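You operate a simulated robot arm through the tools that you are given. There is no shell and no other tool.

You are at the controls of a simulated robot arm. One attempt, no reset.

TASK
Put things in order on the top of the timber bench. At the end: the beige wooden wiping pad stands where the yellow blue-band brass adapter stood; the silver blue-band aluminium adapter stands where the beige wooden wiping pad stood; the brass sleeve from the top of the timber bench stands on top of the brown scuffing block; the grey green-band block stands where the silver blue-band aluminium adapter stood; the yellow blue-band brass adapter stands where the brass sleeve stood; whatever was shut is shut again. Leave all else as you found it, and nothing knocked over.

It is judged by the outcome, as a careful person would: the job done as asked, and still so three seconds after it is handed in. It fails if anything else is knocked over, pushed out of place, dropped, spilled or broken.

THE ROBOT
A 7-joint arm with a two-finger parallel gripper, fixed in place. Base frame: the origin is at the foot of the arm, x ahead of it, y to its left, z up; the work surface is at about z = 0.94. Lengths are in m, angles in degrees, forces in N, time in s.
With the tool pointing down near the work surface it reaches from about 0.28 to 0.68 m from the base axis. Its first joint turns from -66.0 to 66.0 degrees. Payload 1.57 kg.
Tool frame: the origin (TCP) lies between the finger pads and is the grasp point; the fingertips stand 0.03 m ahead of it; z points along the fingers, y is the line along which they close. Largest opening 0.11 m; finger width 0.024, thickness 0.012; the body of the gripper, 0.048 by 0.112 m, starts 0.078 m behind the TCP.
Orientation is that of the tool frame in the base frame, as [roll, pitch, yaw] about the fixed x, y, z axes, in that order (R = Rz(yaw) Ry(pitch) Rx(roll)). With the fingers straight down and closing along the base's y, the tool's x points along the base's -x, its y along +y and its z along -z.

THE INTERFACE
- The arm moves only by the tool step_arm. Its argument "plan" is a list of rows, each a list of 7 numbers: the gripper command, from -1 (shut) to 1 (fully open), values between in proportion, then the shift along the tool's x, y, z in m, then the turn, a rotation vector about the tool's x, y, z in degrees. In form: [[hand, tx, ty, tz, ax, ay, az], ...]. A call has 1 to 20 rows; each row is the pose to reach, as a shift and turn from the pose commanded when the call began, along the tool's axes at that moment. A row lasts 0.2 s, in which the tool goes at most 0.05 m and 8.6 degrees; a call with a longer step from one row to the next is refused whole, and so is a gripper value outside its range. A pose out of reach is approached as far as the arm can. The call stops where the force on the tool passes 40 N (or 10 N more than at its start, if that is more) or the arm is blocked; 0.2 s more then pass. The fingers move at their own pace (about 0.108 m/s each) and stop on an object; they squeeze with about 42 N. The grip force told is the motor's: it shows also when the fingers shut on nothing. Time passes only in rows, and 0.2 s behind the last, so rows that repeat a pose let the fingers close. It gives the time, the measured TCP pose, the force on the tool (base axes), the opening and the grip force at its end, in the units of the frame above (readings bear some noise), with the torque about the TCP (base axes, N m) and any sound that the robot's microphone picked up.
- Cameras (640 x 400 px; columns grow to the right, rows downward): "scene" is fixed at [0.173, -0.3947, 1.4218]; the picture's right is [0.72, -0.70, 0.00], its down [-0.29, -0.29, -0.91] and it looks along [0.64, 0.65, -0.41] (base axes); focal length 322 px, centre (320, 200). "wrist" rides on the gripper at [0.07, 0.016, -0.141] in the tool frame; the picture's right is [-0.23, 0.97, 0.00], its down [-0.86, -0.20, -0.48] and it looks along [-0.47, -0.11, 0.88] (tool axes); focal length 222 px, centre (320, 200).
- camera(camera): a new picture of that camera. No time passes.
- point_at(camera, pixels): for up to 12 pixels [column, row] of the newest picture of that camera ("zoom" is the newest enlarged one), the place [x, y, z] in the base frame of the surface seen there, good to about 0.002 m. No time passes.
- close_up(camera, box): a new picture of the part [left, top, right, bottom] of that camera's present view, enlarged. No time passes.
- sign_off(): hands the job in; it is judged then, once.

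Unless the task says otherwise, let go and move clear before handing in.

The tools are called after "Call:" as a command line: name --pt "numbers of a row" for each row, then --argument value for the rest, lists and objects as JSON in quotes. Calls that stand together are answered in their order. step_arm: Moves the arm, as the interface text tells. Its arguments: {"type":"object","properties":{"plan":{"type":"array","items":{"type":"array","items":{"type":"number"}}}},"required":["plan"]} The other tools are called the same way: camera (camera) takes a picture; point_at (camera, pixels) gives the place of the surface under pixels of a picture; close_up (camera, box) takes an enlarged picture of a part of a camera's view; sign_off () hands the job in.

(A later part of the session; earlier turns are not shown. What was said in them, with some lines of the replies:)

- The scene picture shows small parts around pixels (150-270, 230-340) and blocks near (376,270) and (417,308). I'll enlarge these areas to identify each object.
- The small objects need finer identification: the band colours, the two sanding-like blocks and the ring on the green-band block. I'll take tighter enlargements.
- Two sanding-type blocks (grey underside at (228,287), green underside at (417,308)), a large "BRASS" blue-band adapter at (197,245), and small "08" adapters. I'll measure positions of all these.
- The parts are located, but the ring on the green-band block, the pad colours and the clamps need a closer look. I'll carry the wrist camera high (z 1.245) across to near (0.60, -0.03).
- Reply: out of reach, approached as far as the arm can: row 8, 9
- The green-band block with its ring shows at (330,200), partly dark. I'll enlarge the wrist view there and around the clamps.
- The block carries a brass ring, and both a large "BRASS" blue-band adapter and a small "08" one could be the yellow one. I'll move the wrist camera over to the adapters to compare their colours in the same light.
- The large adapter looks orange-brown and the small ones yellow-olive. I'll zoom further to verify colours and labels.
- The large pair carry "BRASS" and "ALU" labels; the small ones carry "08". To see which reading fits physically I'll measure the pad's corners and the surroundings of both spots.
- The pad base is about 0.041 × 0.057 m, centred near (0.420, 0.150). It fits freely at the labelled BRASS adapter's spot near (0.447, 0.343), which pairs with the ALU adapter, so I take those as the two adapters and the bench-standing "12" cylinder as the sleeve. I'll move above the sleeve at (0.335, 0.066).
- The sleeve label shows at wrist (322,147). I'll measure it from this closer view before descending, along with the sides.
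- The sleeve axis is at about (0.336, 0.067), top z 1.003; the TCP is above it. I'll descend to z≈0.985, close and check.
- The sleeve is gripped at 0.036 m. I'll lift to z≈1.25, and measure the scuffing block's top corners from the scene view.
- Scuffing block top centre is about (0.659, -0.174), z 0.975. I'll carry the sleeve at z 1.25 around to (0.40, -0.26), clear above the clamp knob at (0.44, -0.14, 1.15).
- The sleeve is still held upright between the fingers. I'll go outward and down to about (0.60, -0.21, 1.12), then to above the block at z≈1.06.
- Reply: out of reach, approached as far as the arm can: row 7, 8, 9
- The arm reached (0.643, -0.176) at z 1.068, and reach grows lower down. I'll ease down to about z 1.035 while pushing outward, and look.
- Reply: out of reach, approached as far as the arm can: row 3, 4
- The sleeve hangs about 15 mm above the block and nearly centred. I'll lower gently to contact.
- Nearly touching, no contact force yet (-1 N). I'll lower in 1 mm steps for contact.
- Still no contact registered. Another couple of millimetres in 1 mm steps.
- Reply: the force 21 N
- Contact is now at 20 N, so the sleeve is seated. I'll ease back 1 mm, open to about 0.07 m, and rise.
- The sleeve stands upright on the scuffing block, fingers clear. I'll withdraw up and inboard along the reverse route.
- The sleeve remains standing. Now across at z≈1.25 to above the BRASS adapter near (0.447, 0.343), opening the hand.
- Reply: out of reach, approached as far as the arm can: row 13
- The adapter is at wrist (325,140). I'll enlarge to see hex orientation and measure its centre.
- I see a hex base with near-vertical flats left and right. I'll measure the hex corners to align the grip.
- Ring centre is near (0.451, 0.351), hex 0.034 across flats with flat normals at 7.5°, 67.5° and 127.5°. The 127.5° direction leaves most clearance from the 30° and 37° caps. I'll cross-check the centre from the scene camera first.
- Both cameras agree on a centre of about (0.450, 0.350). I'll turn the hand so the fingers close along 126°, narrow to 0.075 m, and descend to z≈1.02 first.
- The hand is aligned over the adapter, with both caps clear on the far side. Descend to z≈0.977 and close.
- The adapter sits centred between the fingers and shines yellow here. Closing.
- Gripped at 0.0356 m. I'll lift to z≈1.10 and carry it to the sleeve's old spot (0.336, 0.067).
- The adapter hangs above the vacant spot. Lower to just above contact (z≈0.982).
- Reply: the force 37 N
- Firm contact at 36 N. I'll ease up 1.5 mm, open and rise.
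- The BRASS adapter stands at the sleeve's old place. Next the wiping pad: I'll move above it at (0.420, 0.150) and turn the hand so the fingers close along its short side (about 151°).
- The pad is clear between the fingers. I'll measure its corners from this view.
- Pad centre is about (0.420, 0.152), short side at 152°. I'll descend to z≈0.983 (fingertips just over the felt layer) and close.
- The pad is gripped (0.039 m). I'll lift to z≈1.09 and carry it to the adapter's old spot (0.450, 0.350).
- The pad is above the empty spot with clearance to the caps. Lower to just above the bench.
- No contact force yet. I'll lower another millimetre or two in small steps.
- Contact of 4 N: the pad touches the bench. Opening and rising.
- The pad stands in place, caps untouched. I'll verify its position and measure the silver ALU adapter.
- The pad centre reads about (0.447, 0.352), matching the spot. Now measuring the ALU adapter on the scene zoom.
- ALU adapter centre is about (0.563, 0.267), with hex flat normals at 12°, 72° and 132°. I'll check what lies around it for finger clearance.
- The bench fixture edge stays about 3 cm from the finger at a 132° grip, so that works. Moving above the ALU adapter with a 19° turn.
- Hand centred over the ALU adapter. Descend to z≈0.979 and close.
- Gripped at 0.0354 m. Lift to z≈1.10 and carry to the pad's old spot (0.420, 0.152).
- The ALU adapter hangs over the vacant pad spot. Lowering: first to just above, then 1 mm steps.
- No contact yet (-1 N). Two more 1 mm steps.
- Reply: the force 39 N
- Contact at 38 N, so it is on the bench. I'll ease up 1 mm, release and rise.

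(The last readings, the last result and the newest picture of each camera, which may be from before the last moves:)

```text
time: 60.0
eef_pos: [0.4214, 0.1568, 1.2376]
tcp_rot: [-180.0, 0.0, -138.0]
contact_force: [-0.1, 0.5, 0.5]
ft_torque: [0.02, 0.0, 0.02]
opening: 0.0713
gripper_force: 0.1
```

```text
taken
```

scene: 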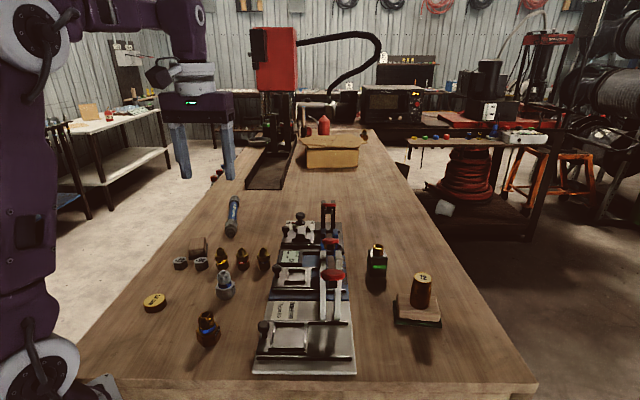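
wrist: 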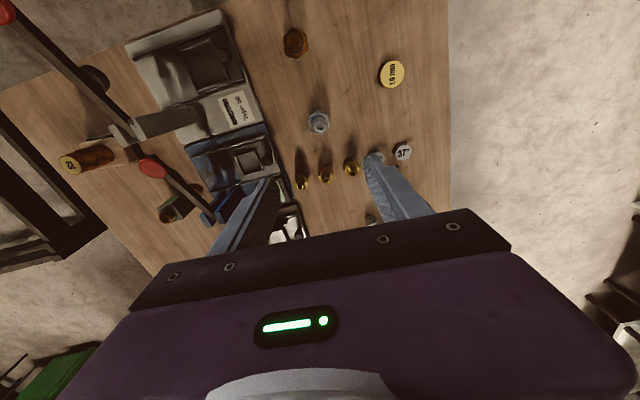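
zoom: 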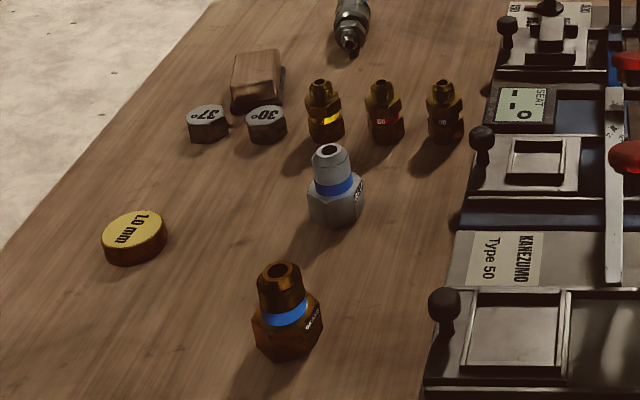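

Silver now stands at the pad's old spot. Next the green-band block: I'll measure its faces and ring in the scene view, plus the clamp levers near it.

Call:
close_up --camera "scene" --box '[352, 236, 400, 296]'

Call:
point_at --camera "zoom" --pixels '[[280, 115], [390, 113], [410, 170], [285, 172], [355, 68], [320, 80], [390, 80], [355, 98], [285, 315], [400, 315], [258, 260]]'

Call:
point_at --camera "zoom" --pixels '[[352, 160], [326, 140], [380, 140], [275, 190], [345, 250], [340, 200], [270, 120], [262, 240], [395, 120]]'

Call:
point_at --camera "scene" --pixels '[[333, 273], [333, 248], [328, 207], [340, 300], [340, 320], [323, 320], [345, 283], [350, 290], [345, 240], [320, 240], [333, 262], [340, 230]]'

```text
6.67 times, centred on (376, 266) of scene
```

zoom: 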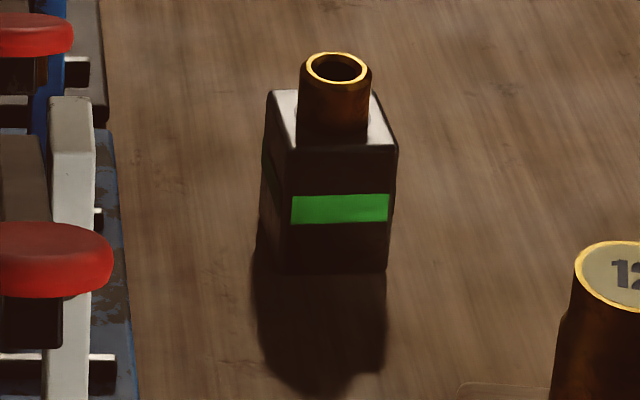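

```text
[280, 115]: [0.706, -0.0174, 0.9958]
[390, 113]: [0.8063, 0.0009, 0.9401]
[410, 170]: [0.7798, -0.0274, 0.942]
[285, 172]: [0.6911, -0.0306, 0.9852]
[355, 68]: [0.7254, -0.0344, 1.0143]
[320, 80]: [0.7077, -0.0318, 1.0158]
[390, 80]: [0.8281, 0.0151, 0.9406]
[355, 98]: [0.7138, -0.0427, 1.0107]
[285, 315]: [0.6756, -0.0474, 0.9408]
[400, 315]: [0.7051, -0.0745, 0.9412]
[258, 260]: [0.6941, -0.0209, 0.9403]
```

```text
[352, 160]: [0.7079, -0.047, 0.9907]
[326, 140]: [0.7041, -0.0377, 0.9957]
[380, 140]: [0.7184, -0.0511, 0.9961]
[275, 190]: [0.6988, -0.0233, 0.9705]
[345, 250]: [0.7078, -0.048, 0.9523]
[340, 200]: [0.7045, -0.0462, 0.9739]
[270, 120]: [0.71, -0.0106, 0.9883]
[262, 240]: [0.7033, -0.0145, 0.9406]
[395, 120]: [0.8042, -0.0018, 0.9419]
```

```text
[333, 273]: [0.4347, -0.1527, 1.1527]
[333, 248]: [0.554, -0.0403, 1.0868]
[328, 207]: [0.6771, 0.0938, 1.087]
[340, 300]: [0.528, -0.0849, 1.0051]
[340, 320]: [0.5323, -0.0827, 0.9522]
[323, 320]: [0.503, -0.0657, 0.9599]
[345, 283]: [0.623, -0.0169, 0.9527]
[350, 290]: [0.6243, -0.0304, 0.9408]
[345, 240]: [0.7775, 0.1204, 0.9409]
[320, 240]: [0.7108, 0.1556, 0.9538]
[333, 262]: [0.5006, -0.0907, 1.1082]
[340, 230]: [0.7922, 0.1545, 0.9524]
```

The block centre is around (0.717, -0.033), at radius 0.718, with faces at 45°. That is beyond vertical reach, so I'll lean the tool about its closing axis. First I'll map the clamp levers in this wrist view.

Call:
point_at --camera "wrist" --pixels '[[152, 167], [175, 186], [195, 200], [210, 213], [60, 62], [110, 115], [130, 130], [180, 120], [85, 158], [170, 212], [195, 192], [225, 200]]'

Call:
close_up --camera "wrist" --box '[40, 90, 290, 260]'

```text
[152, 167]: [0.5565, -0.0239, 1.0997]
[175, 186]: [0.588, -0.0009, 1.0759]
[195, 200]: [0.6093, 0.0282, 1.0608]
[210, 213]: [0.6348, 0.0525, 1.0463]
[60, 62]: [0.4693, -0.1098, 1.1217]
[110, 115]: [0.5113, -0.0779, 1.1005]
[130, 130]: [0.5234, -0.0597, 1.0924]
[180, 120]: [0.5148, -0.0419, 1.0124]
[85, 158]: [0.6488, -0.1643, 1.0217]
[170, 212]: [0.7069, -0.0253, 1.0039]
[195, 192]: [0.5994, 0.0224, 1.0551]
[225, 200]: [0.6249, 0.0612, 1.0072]
```

```text
2.35 times, centred on (165, 175) of wrist
```

zoom: 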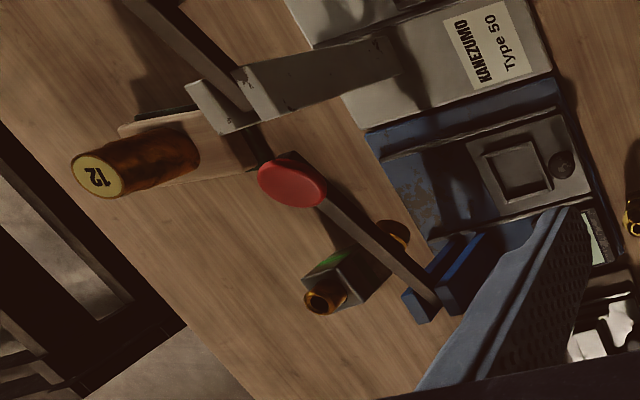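

There is a brass part under lever 2 at about wrist (197,188). I'll check that before moving.

Call:
point_at --camera "wrist" --pixels '[[197, 187], [193, 185], [201, 190], [197, 192]]'

Call:
close_up --camera "wrist" --box '[165, 165, 235, 225]'

Call:
close_up --camera "scene" --box '[300, 220, 360, 300]'

```text
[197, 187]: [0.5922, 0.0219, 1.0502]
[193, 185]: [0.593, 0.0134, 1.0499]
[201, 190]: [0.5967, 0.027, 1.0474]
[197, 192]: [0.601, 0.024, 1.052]
```

```text
6.67 times, centred on (200, 195) of wrist
```

zoom: 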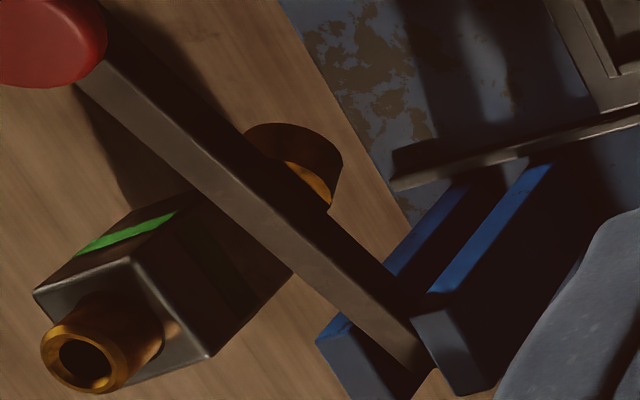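

```text
5.00 times, centred on (330, 260) of scene
```

zoom: 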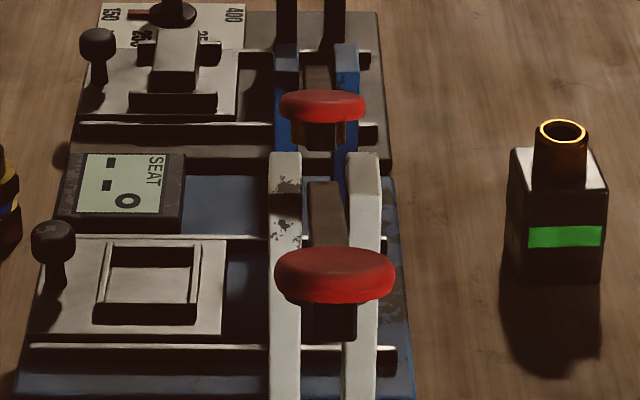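

That is a brass collar on lever 2, not part of my job; I'll just keep clear of it. Moving at z 1.24 over to (0.53, -0.10) and trimming yaw to match the block's 45° faces.

Call:
step_arm --pt "0.5 0.013 -0.0377 0 0 0 0" --pt "0.5 0.026 -0.0754 0 0 0 0" --pt "0.5 0.039 -0.113 0 0 0 0" --pt "0.5 0.052 -0.151 0 0 0 0" --pt "0.5 0.065 -0.1885 0 0 0 0" --pt "0.5 0.078 -0.226 0 0 0 0" --pt "0.5 0.091 -0.264 0 0 0 -3" --pt "0.5 0.091 -0.264 0 0 0 -3"

Call:
camera --camera "wrist"

Call:
camera --camera "scene"

```text
time: 61.8
eef_pos: [0.5291, -0.1057, 1.233]
tcp_rot: [-180.0, 0.0, -135.0]
contact_force: [-0.2, 0.5, -0.1]
ft_torque: [-0.03, 0.0, -0.02]
opening: 0.0828
gripper_force: 0.1
```

```text
taken
```

wrist: 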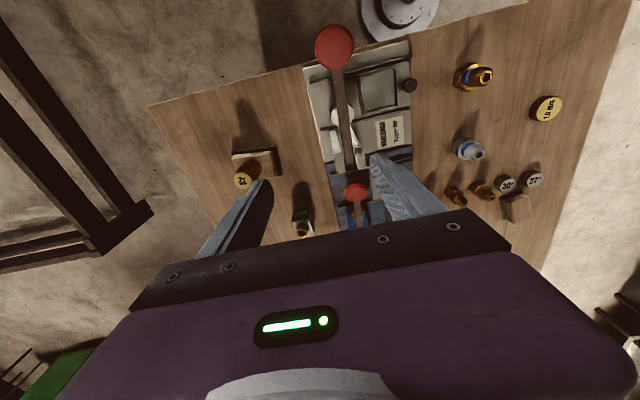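

```text
taken
```

scene: 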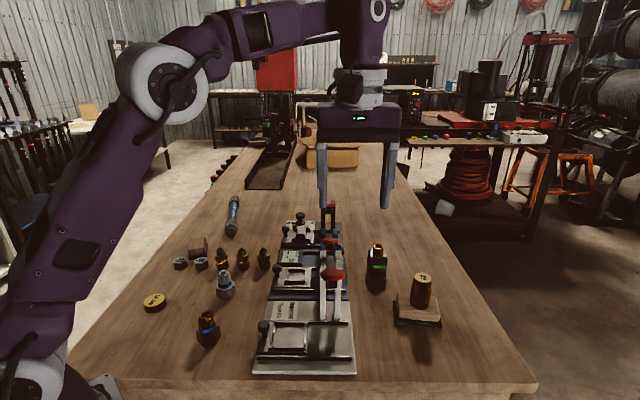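

Everything is clear below. I'll lean the tool 20° about its closing axis, fingers tipping outward, holding the TCP.

Call:
step_arm --pt "0.3 0 0 0 0 -7 0" --pt "0.3 0 0 0 0 -14 0" --pt "0.3 0 0 0 0 -20 0" --pt "0.3 0 0 0 0 -20 0"

Call:
camera --camera "wrist"

Call:
camera --camera "scene"

```text
time: 62.8
eef_pos: [0.5272, -0.1055, 1.2361]
tcp_rot: [180.0, 20.0, -135.0]
contact_force: [0.4, 0.3, 0.1]
ft_torque: [0.02, 0.05, -0.01]
opening: 0.0713
gripper_force: 0.1
```

```text
taken
```

wrist: 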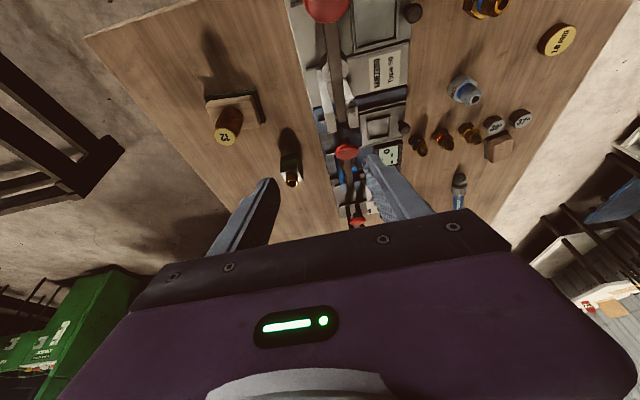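

```text
taken
```

scene: 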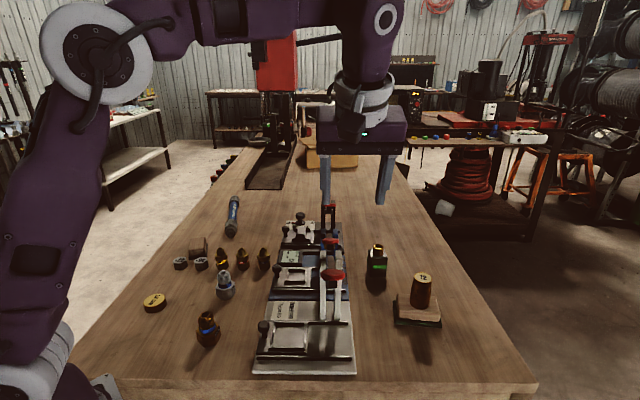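

The lean is in the right direction. I'll measure the block from this view.

Call:
close_up --camera "wrist" --box '[267, 140, 315, 200]'

Call:
point_at --camera "zoom" --pixels '[[275, 230], [375, 235], [330, 305], [330, 260], [300, 285], [370, 290], [280, 130], [385, 135], [330, 170], [280, 200], [385, 200]]'

```text
6.67 times, centred on (291, 170) of wrist
```

zoom: 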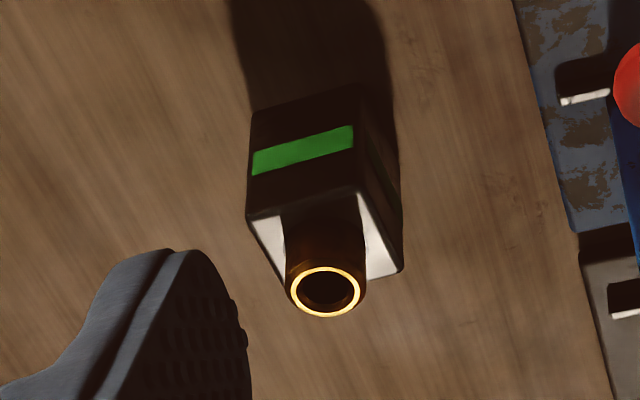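

```text
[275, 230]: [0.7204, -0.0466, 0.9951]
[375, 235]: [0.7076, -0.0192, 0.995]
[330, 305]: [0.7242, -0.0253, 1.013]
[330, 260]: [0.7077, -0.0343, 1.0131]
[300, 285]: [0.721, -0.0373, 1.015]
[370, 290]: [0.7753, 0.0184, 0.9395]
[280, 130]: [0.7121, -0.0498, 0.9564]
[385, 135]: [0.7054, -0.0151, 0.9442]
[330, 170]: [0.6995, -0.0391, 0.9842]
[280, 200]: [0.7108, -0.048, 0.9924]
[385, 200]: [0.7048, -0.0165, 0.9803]
```

Refining the block's yaw with corner points.

Call:
point_at --camera "zoom" --pixels '[[252, 212], [354, 186], [255, 190], [352, 165], [256, 165], [350, 140], [396, 262], [398, 255], [365, 205], [272, 270], [365, 185], [395, 245]]'

```text
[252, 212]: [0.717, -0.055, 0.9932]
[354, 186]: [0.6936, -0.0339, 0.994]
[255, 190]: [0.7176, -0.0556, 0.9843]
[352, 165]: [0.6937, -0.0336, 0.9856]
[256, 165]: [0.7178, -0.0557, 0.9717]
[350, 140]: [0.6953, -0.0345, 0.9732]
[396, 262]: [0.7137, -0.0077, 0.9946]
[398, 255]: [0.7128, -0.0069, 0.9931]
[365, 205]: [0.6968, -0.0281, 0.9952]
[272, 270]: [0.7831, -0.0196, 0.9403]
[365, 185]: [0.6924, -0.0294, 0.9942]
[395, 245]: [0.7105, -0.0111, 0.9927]
```

Block is about 0.035 m square, centre (0.7165, -0.032), yaw about 46°. I'll go via (0.60, -0.13, 1.16) to a pre-grasp point in front of it at (0.656, -0.092, 1.08).

Call:
step_arm --pt "0.3 -0.002 -0.023 0.0277 0 0 0" --pt "0.3 -0.004 -0.046 0.0554 0 0 0" --pt "0.3 -0.0062 -0.0689 0.0831 0 0 0" --pt "0.3 -0.0179 -0.0732 0.1158 0 0 0" --pt "0.3 -0.0296 -0.0775 0.1485 0 0 0" --pt "0.3 -0.0413 -0.0817 0.1811 0 0 0" --pt "0.3 -0.0413 -0.0817 0.1811 0 0 0"

Call:
camera --camera "wrist"

Call:
camera --camera "scene"

```text
time: 64.4
eef_pos: [0.6576, -0.0891, 1.0803]
tcp_rot: [179.9, 20.1, -134.9]
contact_force: [0.1, -0.5, -1.5]
ft_torque: [0.04, 0.02, 0.01]
opening: 0.0716
gripper_force: 0.0
```

```text
taken
```

wrist: 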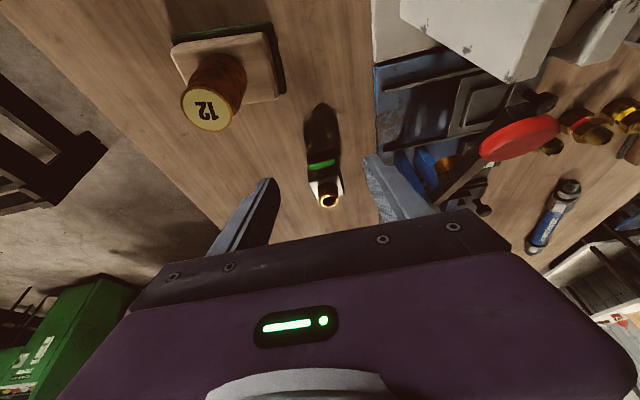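

```text
taken
```

scene: 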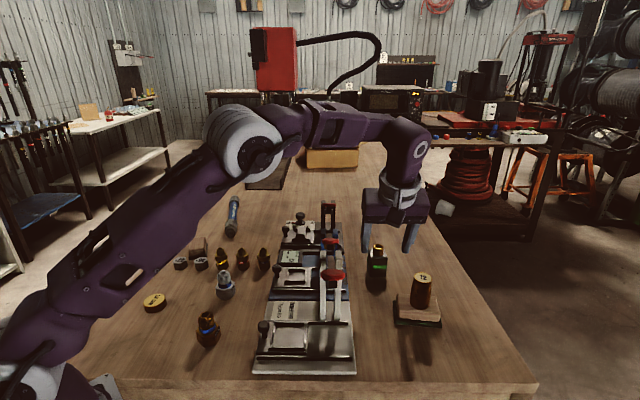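

Aligned with the block (about 1 mm lateral error), 82 mm short of it. Descend to z≈0.992 in front of it.

Call:
step_arm --pt "0.3 0.01 0.0 0.0276 0 0 0" --pt "0.3 0.02 -0.001 0.0552 0 0 0" --pt "0.3 0.0301 -0.001 0.0827 0 0 0" --pt "0.3 0.0301 -0.001 0.0827 0 0 0"

Call:
camera --camera "wrist"

Call:
close_up --camera "scene" --box '[310, 180, 460, 320]'

```text
time: 65.4
eef_pos: [0.6593, -0.0922, 0.9904]
tcp_rot: [180.0, 20.0, -134.9]
contact_force: [-0.5, -0.7, -0.6]
ft_torque: [-0.03, -0.03, -0.01]
opening: 0.0717
gripper_force: 0.0
```

```text
taken
```

wrist: 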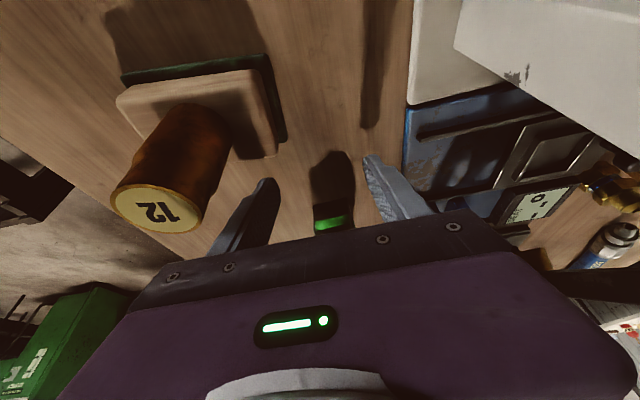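

```text
2.86 times, centred on (385, 250) of scene
```

zoom: 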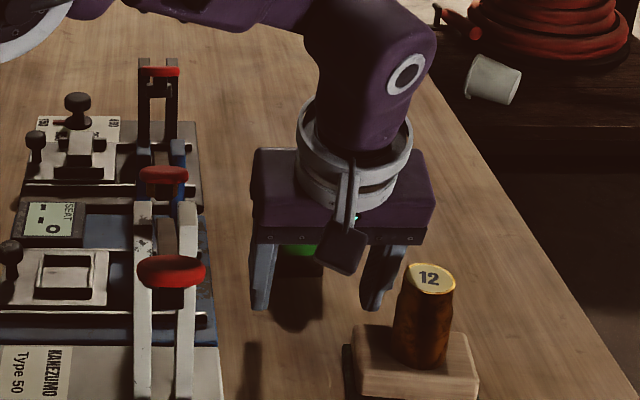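

The block is between the fingers' paths. I'll slide in halfway and look.

Call:
step_arm --pt "0.3 -0.019 0.001 0.008 0 0 0" --pt "0.3 -0.038 0.002 0.0165 0 0 0" --pt "0.3 -0.038 0.002 0.0165 0 0 0"

Call:
camera --camera "wrist"

Call:
close_up --camera "scene" --box '[310, 180, 460, 320]'

```text
time: 66.2
eef_pos: [0.6866, -0.0604, 0.9921]
tcp_rot: [180.0, 20.0, -135.0]
contact_force: [0.2, -0.2, -0.4]
ft_torque: [-0.01, 0.01, -0.01]
opening: 0.0717
gripper_force: 0.1
```

```text
taken
```

wrist: 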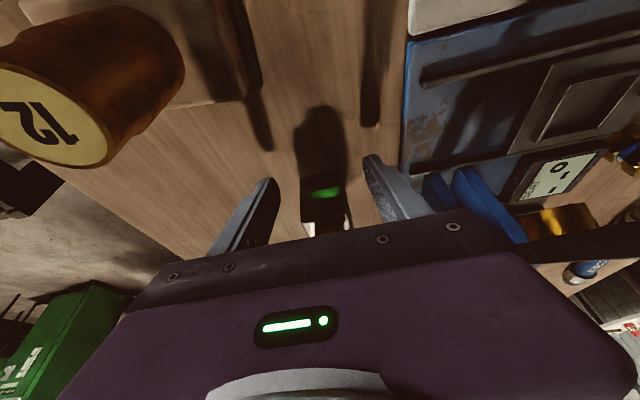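

```text
2.86 times, centred on (385, 250) of scene
```

zoom: 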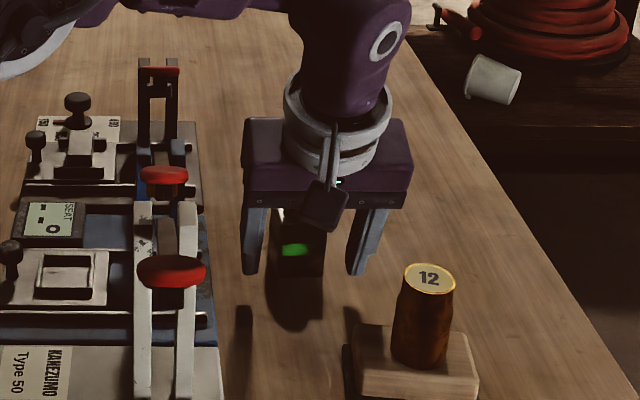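

Well centred (about 1 mm), 41 mm to go. I'll finish the slide and settle to z≈0.984.

Call:
step_arm --pt "0.3 -0.018 0 0.008 0 0 0" --pt "0.3 -0.0358 0 0.0165 0 0 0" --pt "0.3 -0.0358 0 0.0215 0 0 0" --pt "0.3 -0.0358 0 0.0215 0 0 0"

Call:
camera --camera "wrist"

Call:
close_up --camera "scene" --box '[310, 180, 460, 320]'

```text
time: 67.2
eef_pos: [0.7147, -0.0296, 0.9846]
tcp_rot: [-180.0, 20.0, -135.0]
contact_force: [0.2, -0.2, 0.1]
ft_torque: [0.0, -0.01, 0.0]
opening: 0.0716
gripper_force: 0.0
```

```text
taken
```

wrist: 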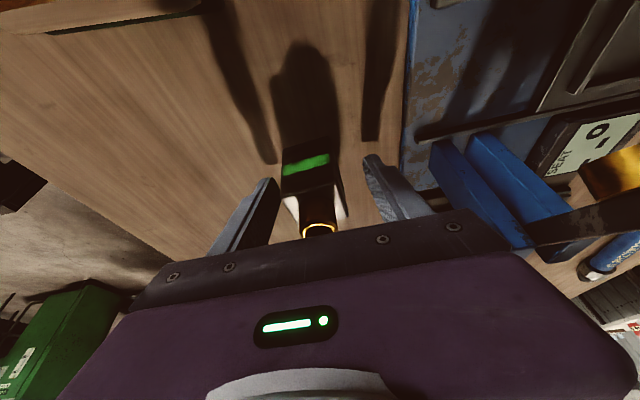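

```text
2.86 times, centred on (385, 250) of scene
```

zoom: 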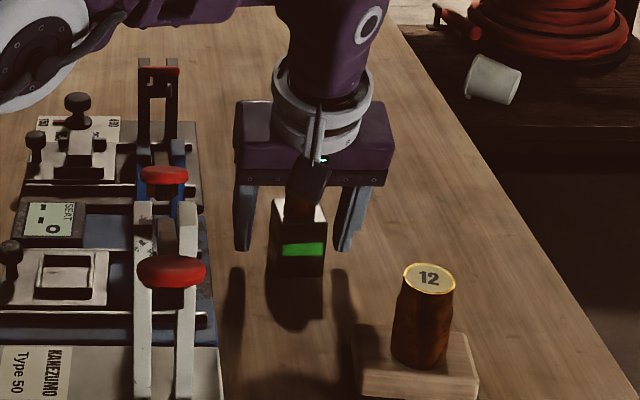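

Reached. A 3 mm lateral trim, then a gradual close on the block.

Call:
step_arm --pt "0.3 0 -0.0025 0 0 0 0" --pt "0 0 -0.0025 0 0 0 0" --pt "-0.2 0 -0.0025 0 0 0 0" --pt "-0.28 0 -0.0025 0 0 0 0" --pt "-0.36 0 -0.0025 0 0 0 0" --pt "-1 0 -0.0025 0 0 0 0" --pt "-1 0 -0.0025 0 0 0 0" --pt "-1 0 -0.0025 0 0 0 0"

Call:
camera --camera "wrist"

Call:
close_up --camera "scene" --box '[340, 200, 440, 300]'

```text
time: 69.0
eef_pos: [0.7157, -0.0323, 0.9841]
tcp_rot: [180.0, 20.0, -135.0]
contact_force: [-1.1, -0.5, 2.2]
ft_torque: [-0.01, -0.04, -0.04]
opening: 0.0397
gripper_force: 42.0
```

```text
taken
```

wrist: 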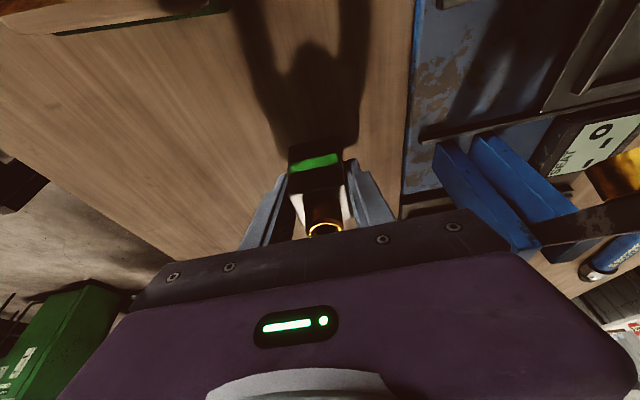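

```text
4.00 times, centred on (390, 250) of scene
```

zoom: 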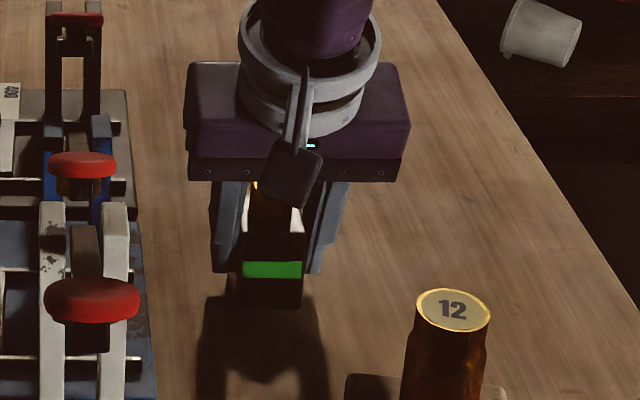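

The block is gripped at 0.040 m. Lift 2 cm and check hold and weight.

Call:
step_arm --pt "-1 -0.0017 0 -0.0047 0 0 0" --pt "-1 -0.0034 0 -0.0094 0 0 0" --pt "-1 -0.0068 0 -0.0188 0 0 0" --pt "-1 -0.0068 0 -0.0188 0 0 0"

Call:
close_up --camera "scene" --box '[340, 200, 440, 300]'

Call:
camera --camera "wrist"

```text
time: 70.0
eef_pos: [0.7175, -0.0322, 1.0023]
tcp_rot: [-179.9, 20.0, -135.0]
contact_force: [0.4, -1.0, -5.8]
ft_torque: [-0.01, -0.01, 0.02]
opening: 0.04
gripper_force: 42.2
```

```text
4.00 times, centred on (390, 250) of scene
```

zoom: 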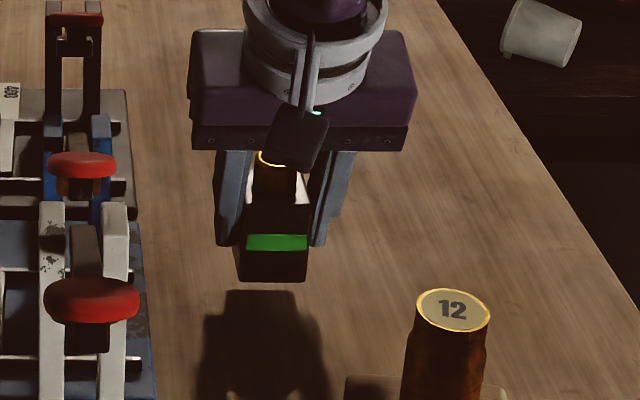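

```text
taken
```

wrist: 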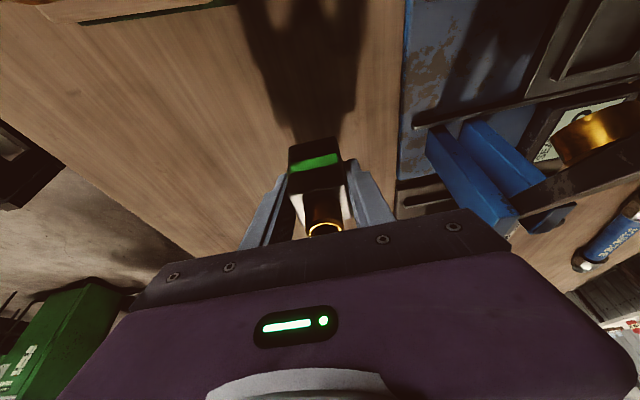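

Held upright, about 0.6 kg, the ring still in place. I'll retreat inboard and up along the approach route to (0.53, -0.106, 1.245).

Call:
step_arm --pt "-1 0.0133 0 -0.0256 0 0 0" --pt "-1 0.0266 0 -0.0512 0 0 0" --pt "-1 0.0399 0 -0.0768 0 0 0" --pt "-1 0.0531 0 -0.1023 0 0 0" --pt "-1 0.0651 0.0046 -0.135 0 0 0" --pt "-1 0.0772 0.0092 -0.168 0 0 0" --pt "-1 0.0892 0.0138 -0.2006 0 0 0" --pt "-1 0.0896 0.034 -0.23 0 0 0" --pt "-1 0.0901 0.056 -0.26 0 0 0" --pt "-1 0.0907 0.0803 -0.2916 0 0 0" --pt "-1 0.0907 0.0803 -0.2916 0 0 0"

Call:
camera --camera "scene"

Call:
camera --camera "wrist"

```text
time: 72.4
eef_pos: [0.5312, -0.107, 1.2438]
tcp_rot: [180.0, 20.0, -134.9]
contact_force: [0.1, -0.2, -5.4]
ft_torque: [0.0, -0.01, -0.02]
opening: 0.0399
gripper_force: 42.0
```

```text
taken
```

scene: 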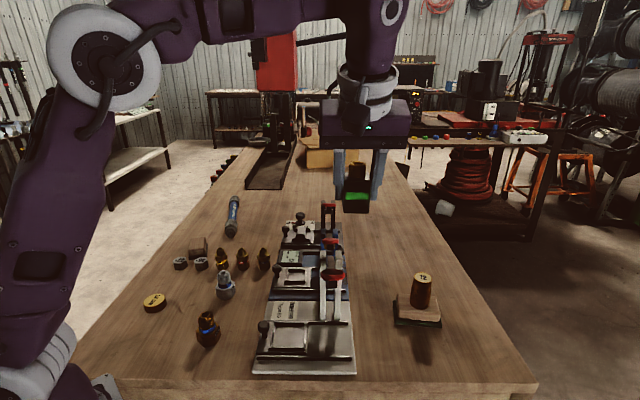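

```text
taken
```

wrist: 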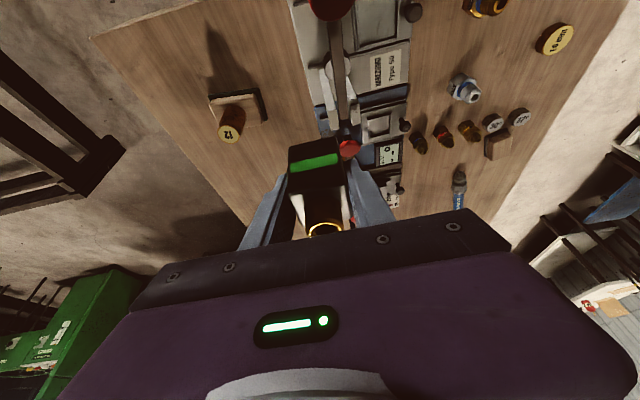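

Clear. I'll carry the block at z≈1.24 over toward the silver adapter's old spot (0.563, 0.267).

Call:
step_arm --pt "-1 -0.0234 0.0337 0.0085 0 0 0" --pt "-1 -0.0468 0.0673 0.017 0 0 0" --pt "-1 -0.0702 0.101 0.0256 0 0 0" --pt "-1 -0.0936 0.1346 0.0341 0 0 0" --pt "-1 -0.117 0.1683 0.0426 0 0 0" --pt "-1 -0.1552 0.1867 0.0565 0 0 0" --pt "-1 -0.1934 0.205 0.0704 0 0 0" --pt "-1 -0.2316 0.2234 0.0843 0 0 0" --pt "-1 -0.2698 0.2418 0.0982 0 0 0" --pt "-1 -0.2698 0.2418 0.0982 0 0 0"

Call:
camera --camera "scene"

Call:
camera --camera "wrist"

```text
time: 74.6
eef_pos: [0.5631, 0.2649, 1.2481]
tcp_rot: [-180.0, 19.9, -135.0]
contact_force: [-0.7, -0.7, -5.3]
ft_torque: [-0.01, 0.01, -0.02]
opening: 0.0396
gripper_force: 42.4
```

```text
taken
```

scene: 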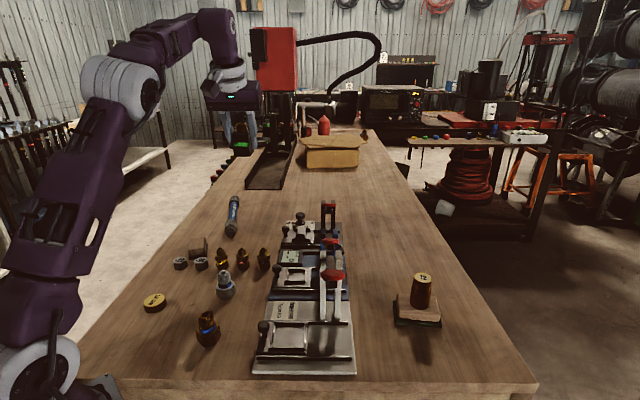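

```text
taken
```

wrist: 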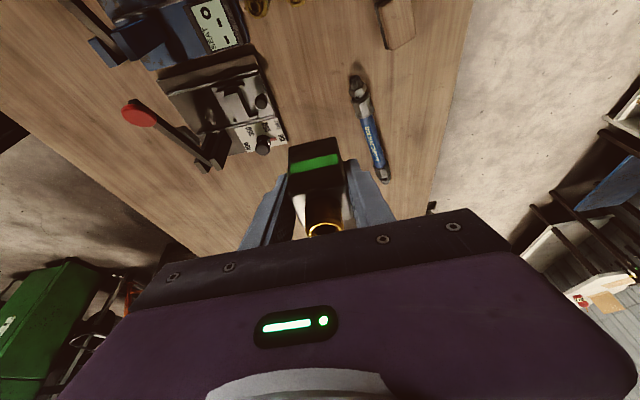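

Over the spot with the hose and fixture clear. Descend vertically to z≈1.00.

Call:
step_arm --pt "-1 0.0135 0.001 0.0388 0 0 0" --pt "-1 0.0275 0.0018 0.0776 0 0 0" --pt "-1 0.0415 0.0018 0.1165 0 0 0" --pt "-1 0.0555 0.0018 0.1553 0 0 0" --pt "-1 0.0697 0.0018 0.1942 0 0 0" --pt "-1 0.0838 0.0018 0.233 0 0 0" --pt "-1 0.0838 0.0018 0.233 0 0 0"

Call:
camera --camera "wrist"

Call:
close_up --camera "scene" --box '[180, 160, 320, 290]'

```text
time: 76.2
eef_pos: [0.5624, 0.271, 0.9941]
tcp_rot: [179.9, 20.1, -135.1]
contact_force: [-0.3, 0.2, -5.6]
ft_torque: [0.0, 0.0, -0.04]
opening: 0.0399
gripper_force: 41.5
```

```text
taken
```

wrist: 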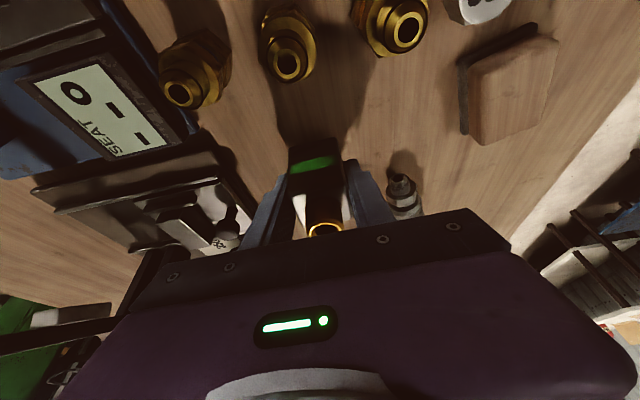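

```text
3.08 times, centred on (250, 225) of scene
```

zoom: 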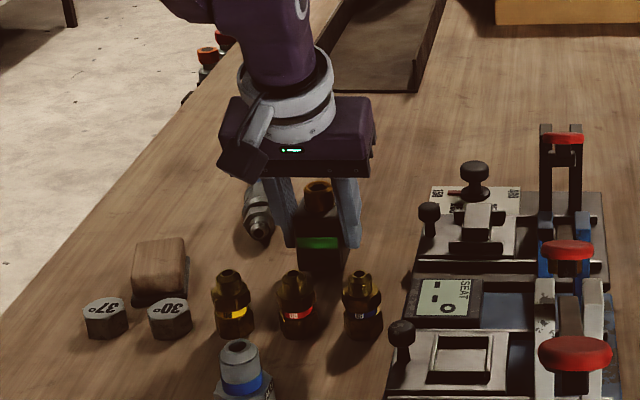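

Slightly 4 mm high in y; I'll trim -3 mm and lower to z≈0.987.

Call:
step_arm --pt "-1 0.002 -0.002 0 0 0 0" --pt "-1 0.0035 -0.002 0.003 0 0 0" --pt "-1 0.0044 -0.002 0.006 0 0 0" --pt "-1 0.0044 -0.002 0.006 0 0 0"

Call:
step_arm --pt "-1 0.0003 0 0.0009 0 0 0" --pt "-1 0.0007 0 0.0019 0 0 0" --pt "-1 0.0007 0 0.0019 0 0 0"

```text
time: 77.2
eef_pos: [0.5612, 0.2662, 0.9896]
tcp_rot: [-180.0, 20.0, -135.0]
contact_force: [-0.1, -0.1, -5.2]
ft_torque: [-0.01, 0.01, -0.04]
opening: 0.0396
gripper_force: 41.9
```

```text
time: 78.0
eef_pos: [0.5609, 0.266, 0.9879]
tcp_rot: [-179.9, 19.9, -135.1]
contact_force: [0.7, 0.1, -5.5]
ft_torque: [-0.01, 0.04, 0.0]
opening: 0.0399
gripper_force: 42.3
```

Position is (0.561, 0.266), still airborne with about 4 mm to go. I'll lower in small steps.

Call:
step_arm --pt "-1 0.0003 0 0.0009 0 0 0" --pt "-1 0.0007 0 0.0019 0 0 0" --pt "-1 0.0007 0 0.0019 0 0 0"

Call:
step_arm --pt "-1 0.0003 0 0.0009 0 0 0" --pt "-1 0.0003 0 0.0009 0 0 0"

Call:
close_up --camera "scene" --box '[210, 190, 290, 270]'

```text
time: 78.8
eef_pos: [0.5611, 0.2654, 0.9879]
tcp_rot: [-180.0, 20.1, -135.0]
contact_force: [-0.7, -0.1, -5.6]
ft_torque: [-0.01, 0.03, 0.01]
opening: 0.0395
gripper_force: 42.5
```

```text
time: 79.4
eef_pos: [0.5615, 0.2648, 0.9873]
tcp_rot: [180.0, 20.0, -135.0]
contact_force: [0.4, -0.6, -6.3]
ft_torque: [0.0, 0.02, 0.01]
opening: 0.0396
gripper_force: 42.1
```

```text
5.00 times, centred on (250, 230) of scene
```

zoom: 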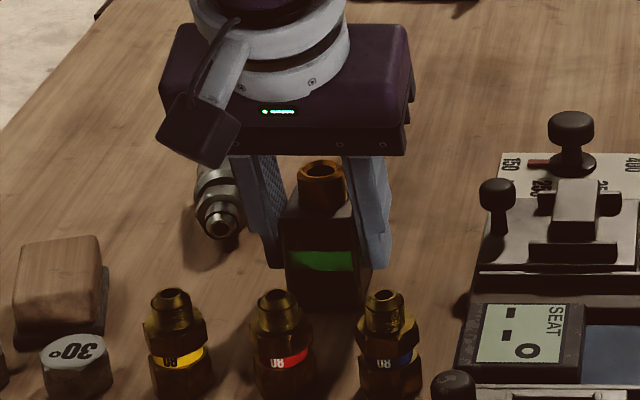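

Still -6 N (hanging weight). Continue down in 1 mm steps.

Call:
step_arm --pt "-1 0.0003 0 0.0009 0 0 0" --pt "-1 0.0007 0 0.0019 0 0 0" --pt "-1 0.0007 0 0.0019 0 0 0"

Call:
step_arm --pt "-1 0.0003 0 0.0009 0 0 0" --pt "-1 0.0003 0 0.0009 0 0 0"

```text
time: 80.2
eef_pos: [0.5621, 0.2657, 0.9835]
tcp_rot: [-180.0, 20.0, -135.0]
contact_force: [-0.3, -0.4, -6.2]
ft_torque: [-0.05, 0.0, 0.0]
opening: 0.0398
gripper_force: 41.9
```

```text
time: 80.8
eef_pos: [0.5626, 0.2655, 0.9856]
tcp_rot: [180.0, 19.9, -135.1]
contact_force: [-0.5, 0.2, -5.6]
ft_torque: [-0.01, 0.0, 0.01]
opening: 0.0399
gripper_force: 41.9
```

Still airborne; stepping 1 mm at a time.

Call:
step_arm --pt "-1 0.0003 0 0.0009 0 0 0" --pt "-1 0.0003 0 0.0009 0 0 0"

Call:
step_arm --pt "-1 0.0003 0 0.0009 0 0 0" --pt "-1 0.0003 0 0.0009 0 0 0"

```text
time: 81.4
eef_pos: [0.5618, 0.2655, 0.9837]
tcp_rot: [-180.0, 19.9, -134.9]
contact_force: [0.0, -0.8, -4.9]
ft_torque: [0.05, 0.02, 0.03]
opening: 0.0396
gripper_force: 41.8
```

```text
time: 82.0
eef_pos: [0.5605, 0.2662, 0.9839]
tcp_rot: [-180.0, 20.3, -134.9]
contact_force: [0.0, -5.4, 16.8]
ft_torque: [-0.18, 0.59, 0.18]
opening: 0.0398
gripper_force: 41.9
```

Contact at +17 N: the block is on the bench. Release gradually to about 0.066 m, then rise vertically.

Call:
step_arm --pt "-0.2 -0.0002 0 -0.0006 0 0 0" --pt "0 -0.0002 0 -0.0006 0 0 0" --pt "0.2 -0.0002 0 -0.0006 0 0 0" --pt "0.2 -0.0002 0 -0.0006 0 0 0"

Call:
close_up --camera "scene" --box '[210, 190, 290, 270]'

Call:
camera --camera "wrist"

```text
time: 83.0
eef_pos: [0.561, 0.2654, 0.9829]
tcp_rot: [180.0, 20.0, -135.0]
contact_force: [0.0, -0.7, 0.7]
ft_torque: [0.02, -0.01, -0.02]
opening: 0.0662
gripper_force: 0.1
```

```text
5.00 times, centred on (250, 230) of scene
```

zoom: 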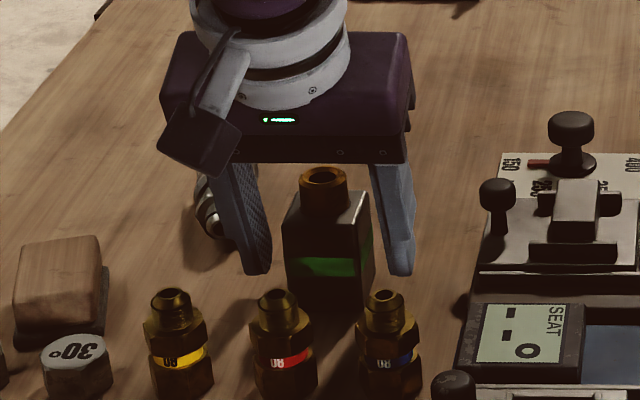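

```text
taken
```

wrist: 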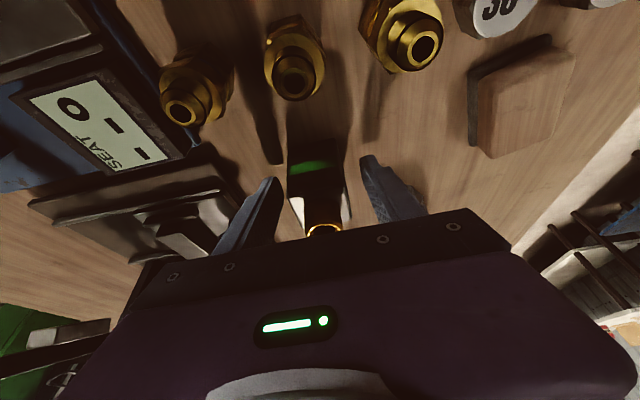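

The block stands free between the open fingers. Rise straight up 0.25 m.

Call:
step_arm --pt "0.2 -0.0068 0 -0.0188 0 0 0" --pt "0.2 -0.0205 0 -0.0564 0 0 0" --pt "0.2 -0.0342 0 -0.094 0 0 0" --pt "0.2 -0.0479 0 -0.1316 0 0 0" --pt "0.2 -0.0616 0 -0.1692 0 0 0" --pt "0.2 -0.0752 0 -0.2067 0 0 0" --pt "0.2 -0.0855 0 -0.235 0 0 0" --pt "0.2 -0.0855 0 -0.235 0 0 0"

Call:
camera --camera "scene"

Call:
close_up --camera "scene" --box '[140, 200, 300, 350]'

```text
time: 84.8
eef_pos: [0.5589, 0.265, 1.2329]
tcp_rot: [179.9, 20.0, -135.1]
contact_force: [-0.5, 0.1, 0.2]
ft_torque: [0.02, -0.04, 0.03]
opening: 0.0659
gripper_force: 0.1
```

```text
taken
```

scene: 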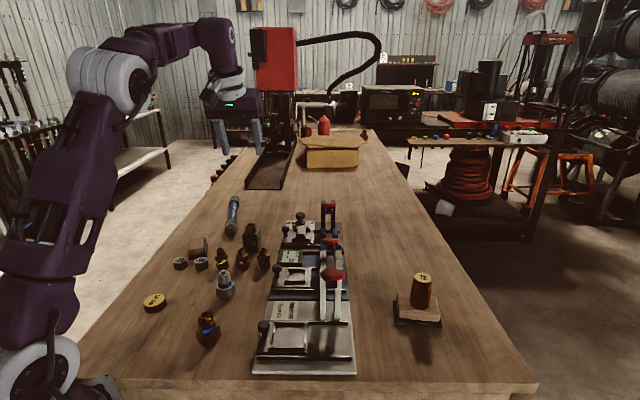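

```text
2.67 times, centred on (220, 275) of scene
```

zoom: 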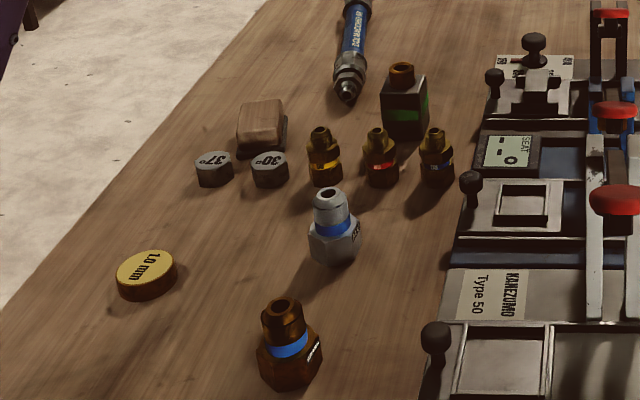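

All pieces stand: pad by the caps, block by the small fittings, silver and brass adapters in front. I'll straighten the tool, withdraw toward the start pose and verify positions.

Call:
step_arm --pt "0.2 0 0 0 0 7 0" --pt "0.2 0.01 0 0 0 14 0" --pt "0.2 0.03 0 0 0 20 0" --pt "0.2 0.03 0 0 0 20 0"

Call:
close_up --camera "scene" --box '[140, 220, 300, 350]'

Call:
camera --camera "scene"

Call:
point_at --camera "scene" --pixels '[[222, 249], [243, 249], [264, 249], [154, 300], [180, 261], [201, 261], [198, 247], [222, 278], [208, 323], [251, 229], [422, 277], [234, 215]]'

```text
time: 85.8
eef_pos: [0.5257, 0.2421, 1.2305]
tcp_rot: [-179.7, 1.8, -134.8]
contact_force: [0.2, -0.1, 0.1]
ft_torque: [-0.01, 0.02, -0.02]
opening: 0.066
gripper_force: 0.0
out of reach, approached as far as the arm can: row 2, 3, 4
```

```text
3.08 times, centred on (220, 285) of scene
```

zoom: 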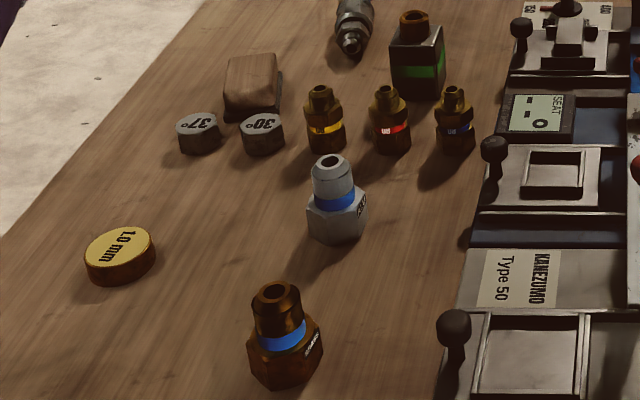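

```text
taken
```

scene: 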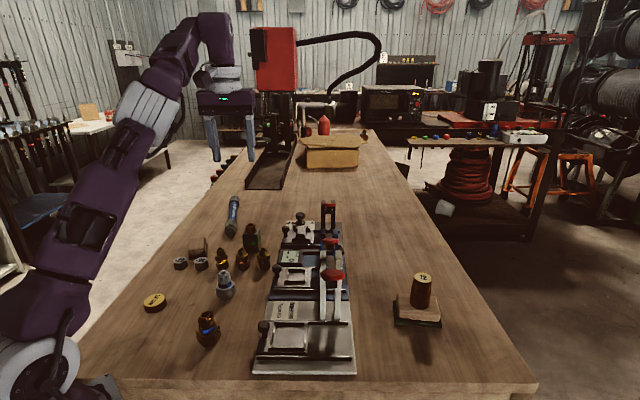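

```text
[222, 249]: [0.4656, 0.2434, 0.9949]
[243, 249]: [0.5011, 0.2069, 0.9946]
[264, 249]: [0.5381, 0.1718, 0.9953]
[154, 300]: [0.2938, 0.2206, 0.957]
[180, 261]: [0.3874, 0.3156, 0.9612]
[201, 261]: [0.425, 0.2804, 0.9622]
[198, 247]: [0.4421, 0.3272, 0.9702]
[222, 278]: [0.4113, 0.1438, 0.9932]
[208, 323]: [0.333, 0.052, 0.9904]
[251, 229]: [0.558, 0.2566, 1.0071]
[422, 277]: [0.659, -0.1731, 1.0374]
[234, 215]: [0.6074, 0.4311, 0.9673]
```

The untouched parts read the same coordinates as at the start, and the sleeve top is at (0.659, -0.173). A final check of the moved pieces' centres, and a short retreat to the start area.

Call:
close_up --camera "scene" --box '[180, 220, 276, 340]'

Call:
point_at --camera "zoom" --pixels '[[185, 315], [222, 310], [275, 176], [311, 171], [356, 37], [387, 33], [155, 57], [195, 55], [178, 80], [177, 110]]'

Call:
step_arm --pt "0.5 0.04 0 0 0 0 0" --pt "0.5 0.08 0 0 0 0 0" --pt "0.5 0.12 0 0 0 0 0" --pt "0.5 0.16 0 0 0 0 0" --pt "0.5 0.16 0 0 0 0 0"

Call:
camera --camera "scene"

Call:
camera --camera "wrist"

```text
3.33 times, centred on (228, 280) of scene
```

zoom: 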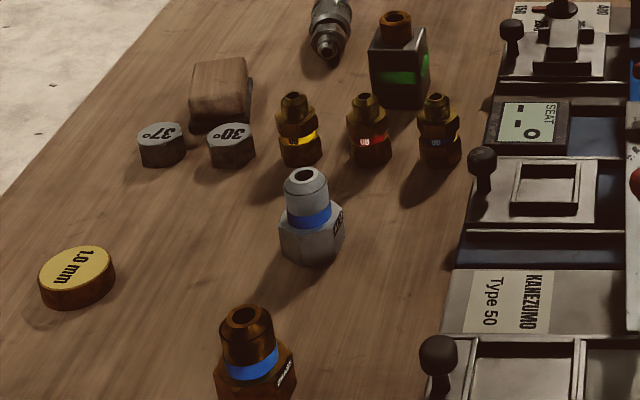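

```text
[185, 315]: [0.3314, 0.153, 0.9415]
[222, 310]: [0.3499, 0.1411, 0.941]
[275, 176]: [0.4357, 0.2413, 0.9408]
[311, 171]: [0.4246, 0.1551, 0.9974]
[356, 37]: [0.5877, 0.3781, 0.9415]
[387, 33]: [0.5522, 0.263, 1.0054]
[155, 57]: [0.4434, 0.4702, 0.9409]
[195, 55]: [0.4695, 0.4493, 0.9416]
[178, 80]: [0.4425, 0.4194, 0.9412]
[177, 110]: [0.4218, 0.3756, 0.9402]
```

```text
time: 87.0
eef_pos: [0.4129, 0.1333, 1.2333]
tcp_rot: [-180.0, 0.0, -135.0]
contact_force: [-0.3, 0.4, 0.2]
ft_torque: [-0.02, 0.02, -0.01]
opening: 0.0824
gripper_force: 0.2
```

```text
taken
```

scene: 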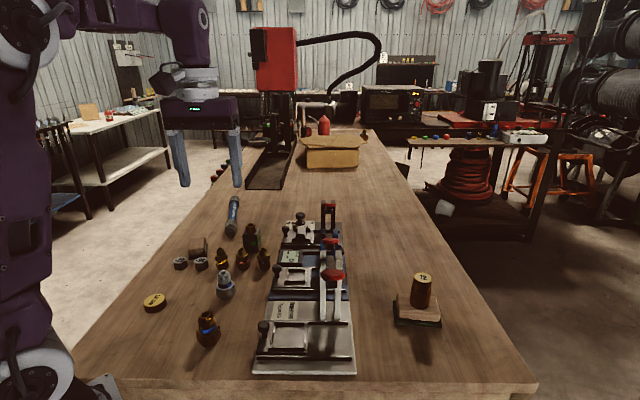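

```text
taken
```

wrist: 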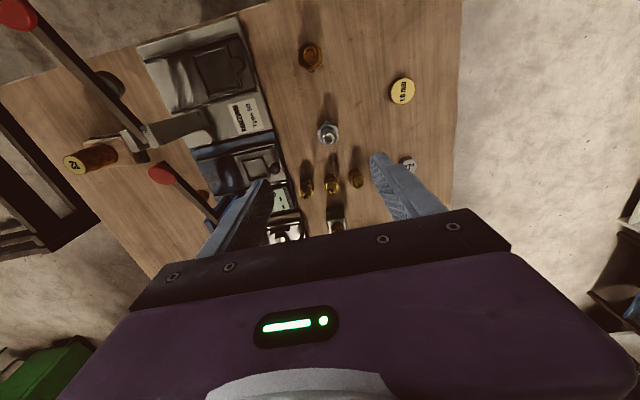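

The arm is clear. Those guessed zoom pixels missed the rims, so I'll re-measure using the picture I now have.

Call:
close_up --camera "scene" --box '[180, 220, 276, 340]'

Call:
point_at --camera "zoom" --pixels '[[227, 318], [263, 314], [291, 177], [319, 173], [384, 17], [409, 17], [198, 65], [243, 63], [245, 90], [192, 95], [218, 75]]'

```text
3.33 times, centred on (228, 280) of scene
```

zoom: 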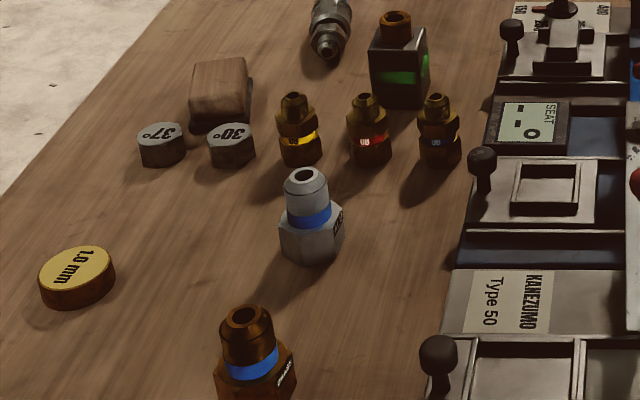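

```text
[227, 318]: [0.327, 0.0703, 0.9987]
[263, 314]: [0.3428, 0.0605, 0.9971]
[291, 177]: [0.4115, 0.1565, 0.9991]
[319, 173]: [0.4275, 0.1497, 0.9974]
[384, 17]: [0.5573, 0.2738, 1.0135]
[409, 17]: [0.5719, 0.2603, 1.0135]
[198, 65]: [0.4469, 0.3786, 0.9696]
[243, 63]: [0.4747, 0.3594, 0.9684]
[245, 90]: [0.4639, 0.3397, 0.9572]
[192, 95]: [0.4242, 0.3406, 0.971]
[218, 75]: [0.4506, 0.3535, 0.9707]
```

Measured centres: BRASS adapter (0.335, 0.066), ALU adapter (0.420, 0.153), block (0.564, 0.267), pad about (0.448, 0.353), and the sleeve stands on the scuffing block. All match their target places within a few millimetres. I opened nothing, so nothing needs shutting, and the arm is clear. Handing in.

Call:
sign_off

```text
The job is handed in.
```

I moved all five pieces to the places you asked for and handed the job in. The final check showed each within a few millimetres of its target, with nothing knocked over.

| Piece | Where it stands now | Measured centre (x, y) |
|---|---|---|
| Brass sleeve (the "12" cylinder) | On top of the brown scuffing block | (0.659, -0.173) |
| Yellow blue-band brass adapter (the large one labelled "BRASS") | Where the sleeve stood | (0.335, 0.066) |
| Beige wooden wiping pad | Where the brass adapter stood | about (0.448, 0.353) |
| Silver blue-band aluminium adapter (labelled "ALU") | Where the pad stood | (0.420, 0.153) |
| Grey green-band block | Where the silver adapter stood | (0.564, 0.267) |

The small fittings, the two caps, the disc and the hose read the same positions as at the start. I opened nothing, so there was nothing to shut again.

Three names on the list needed a judgement:
- **Brass adapter:** a smaller "08" fitting also has a blue band and a brass look. I took the large one because it carries the word "BRASS" and matches the "ALU" one in shape.
- **Brass sleeve:** there is also a brass ring on the grey block and a brass collar on a clamp lever. I took the "12" cylinder because it was the one standing on the bench itself. The ring stayed on the block when I moved it.
- **Scuffing block and wiping pad:** the two look much alike. I took the larger one with the green underside as the scuffing block, and the small one with the grey felt underside as the wiping pad.
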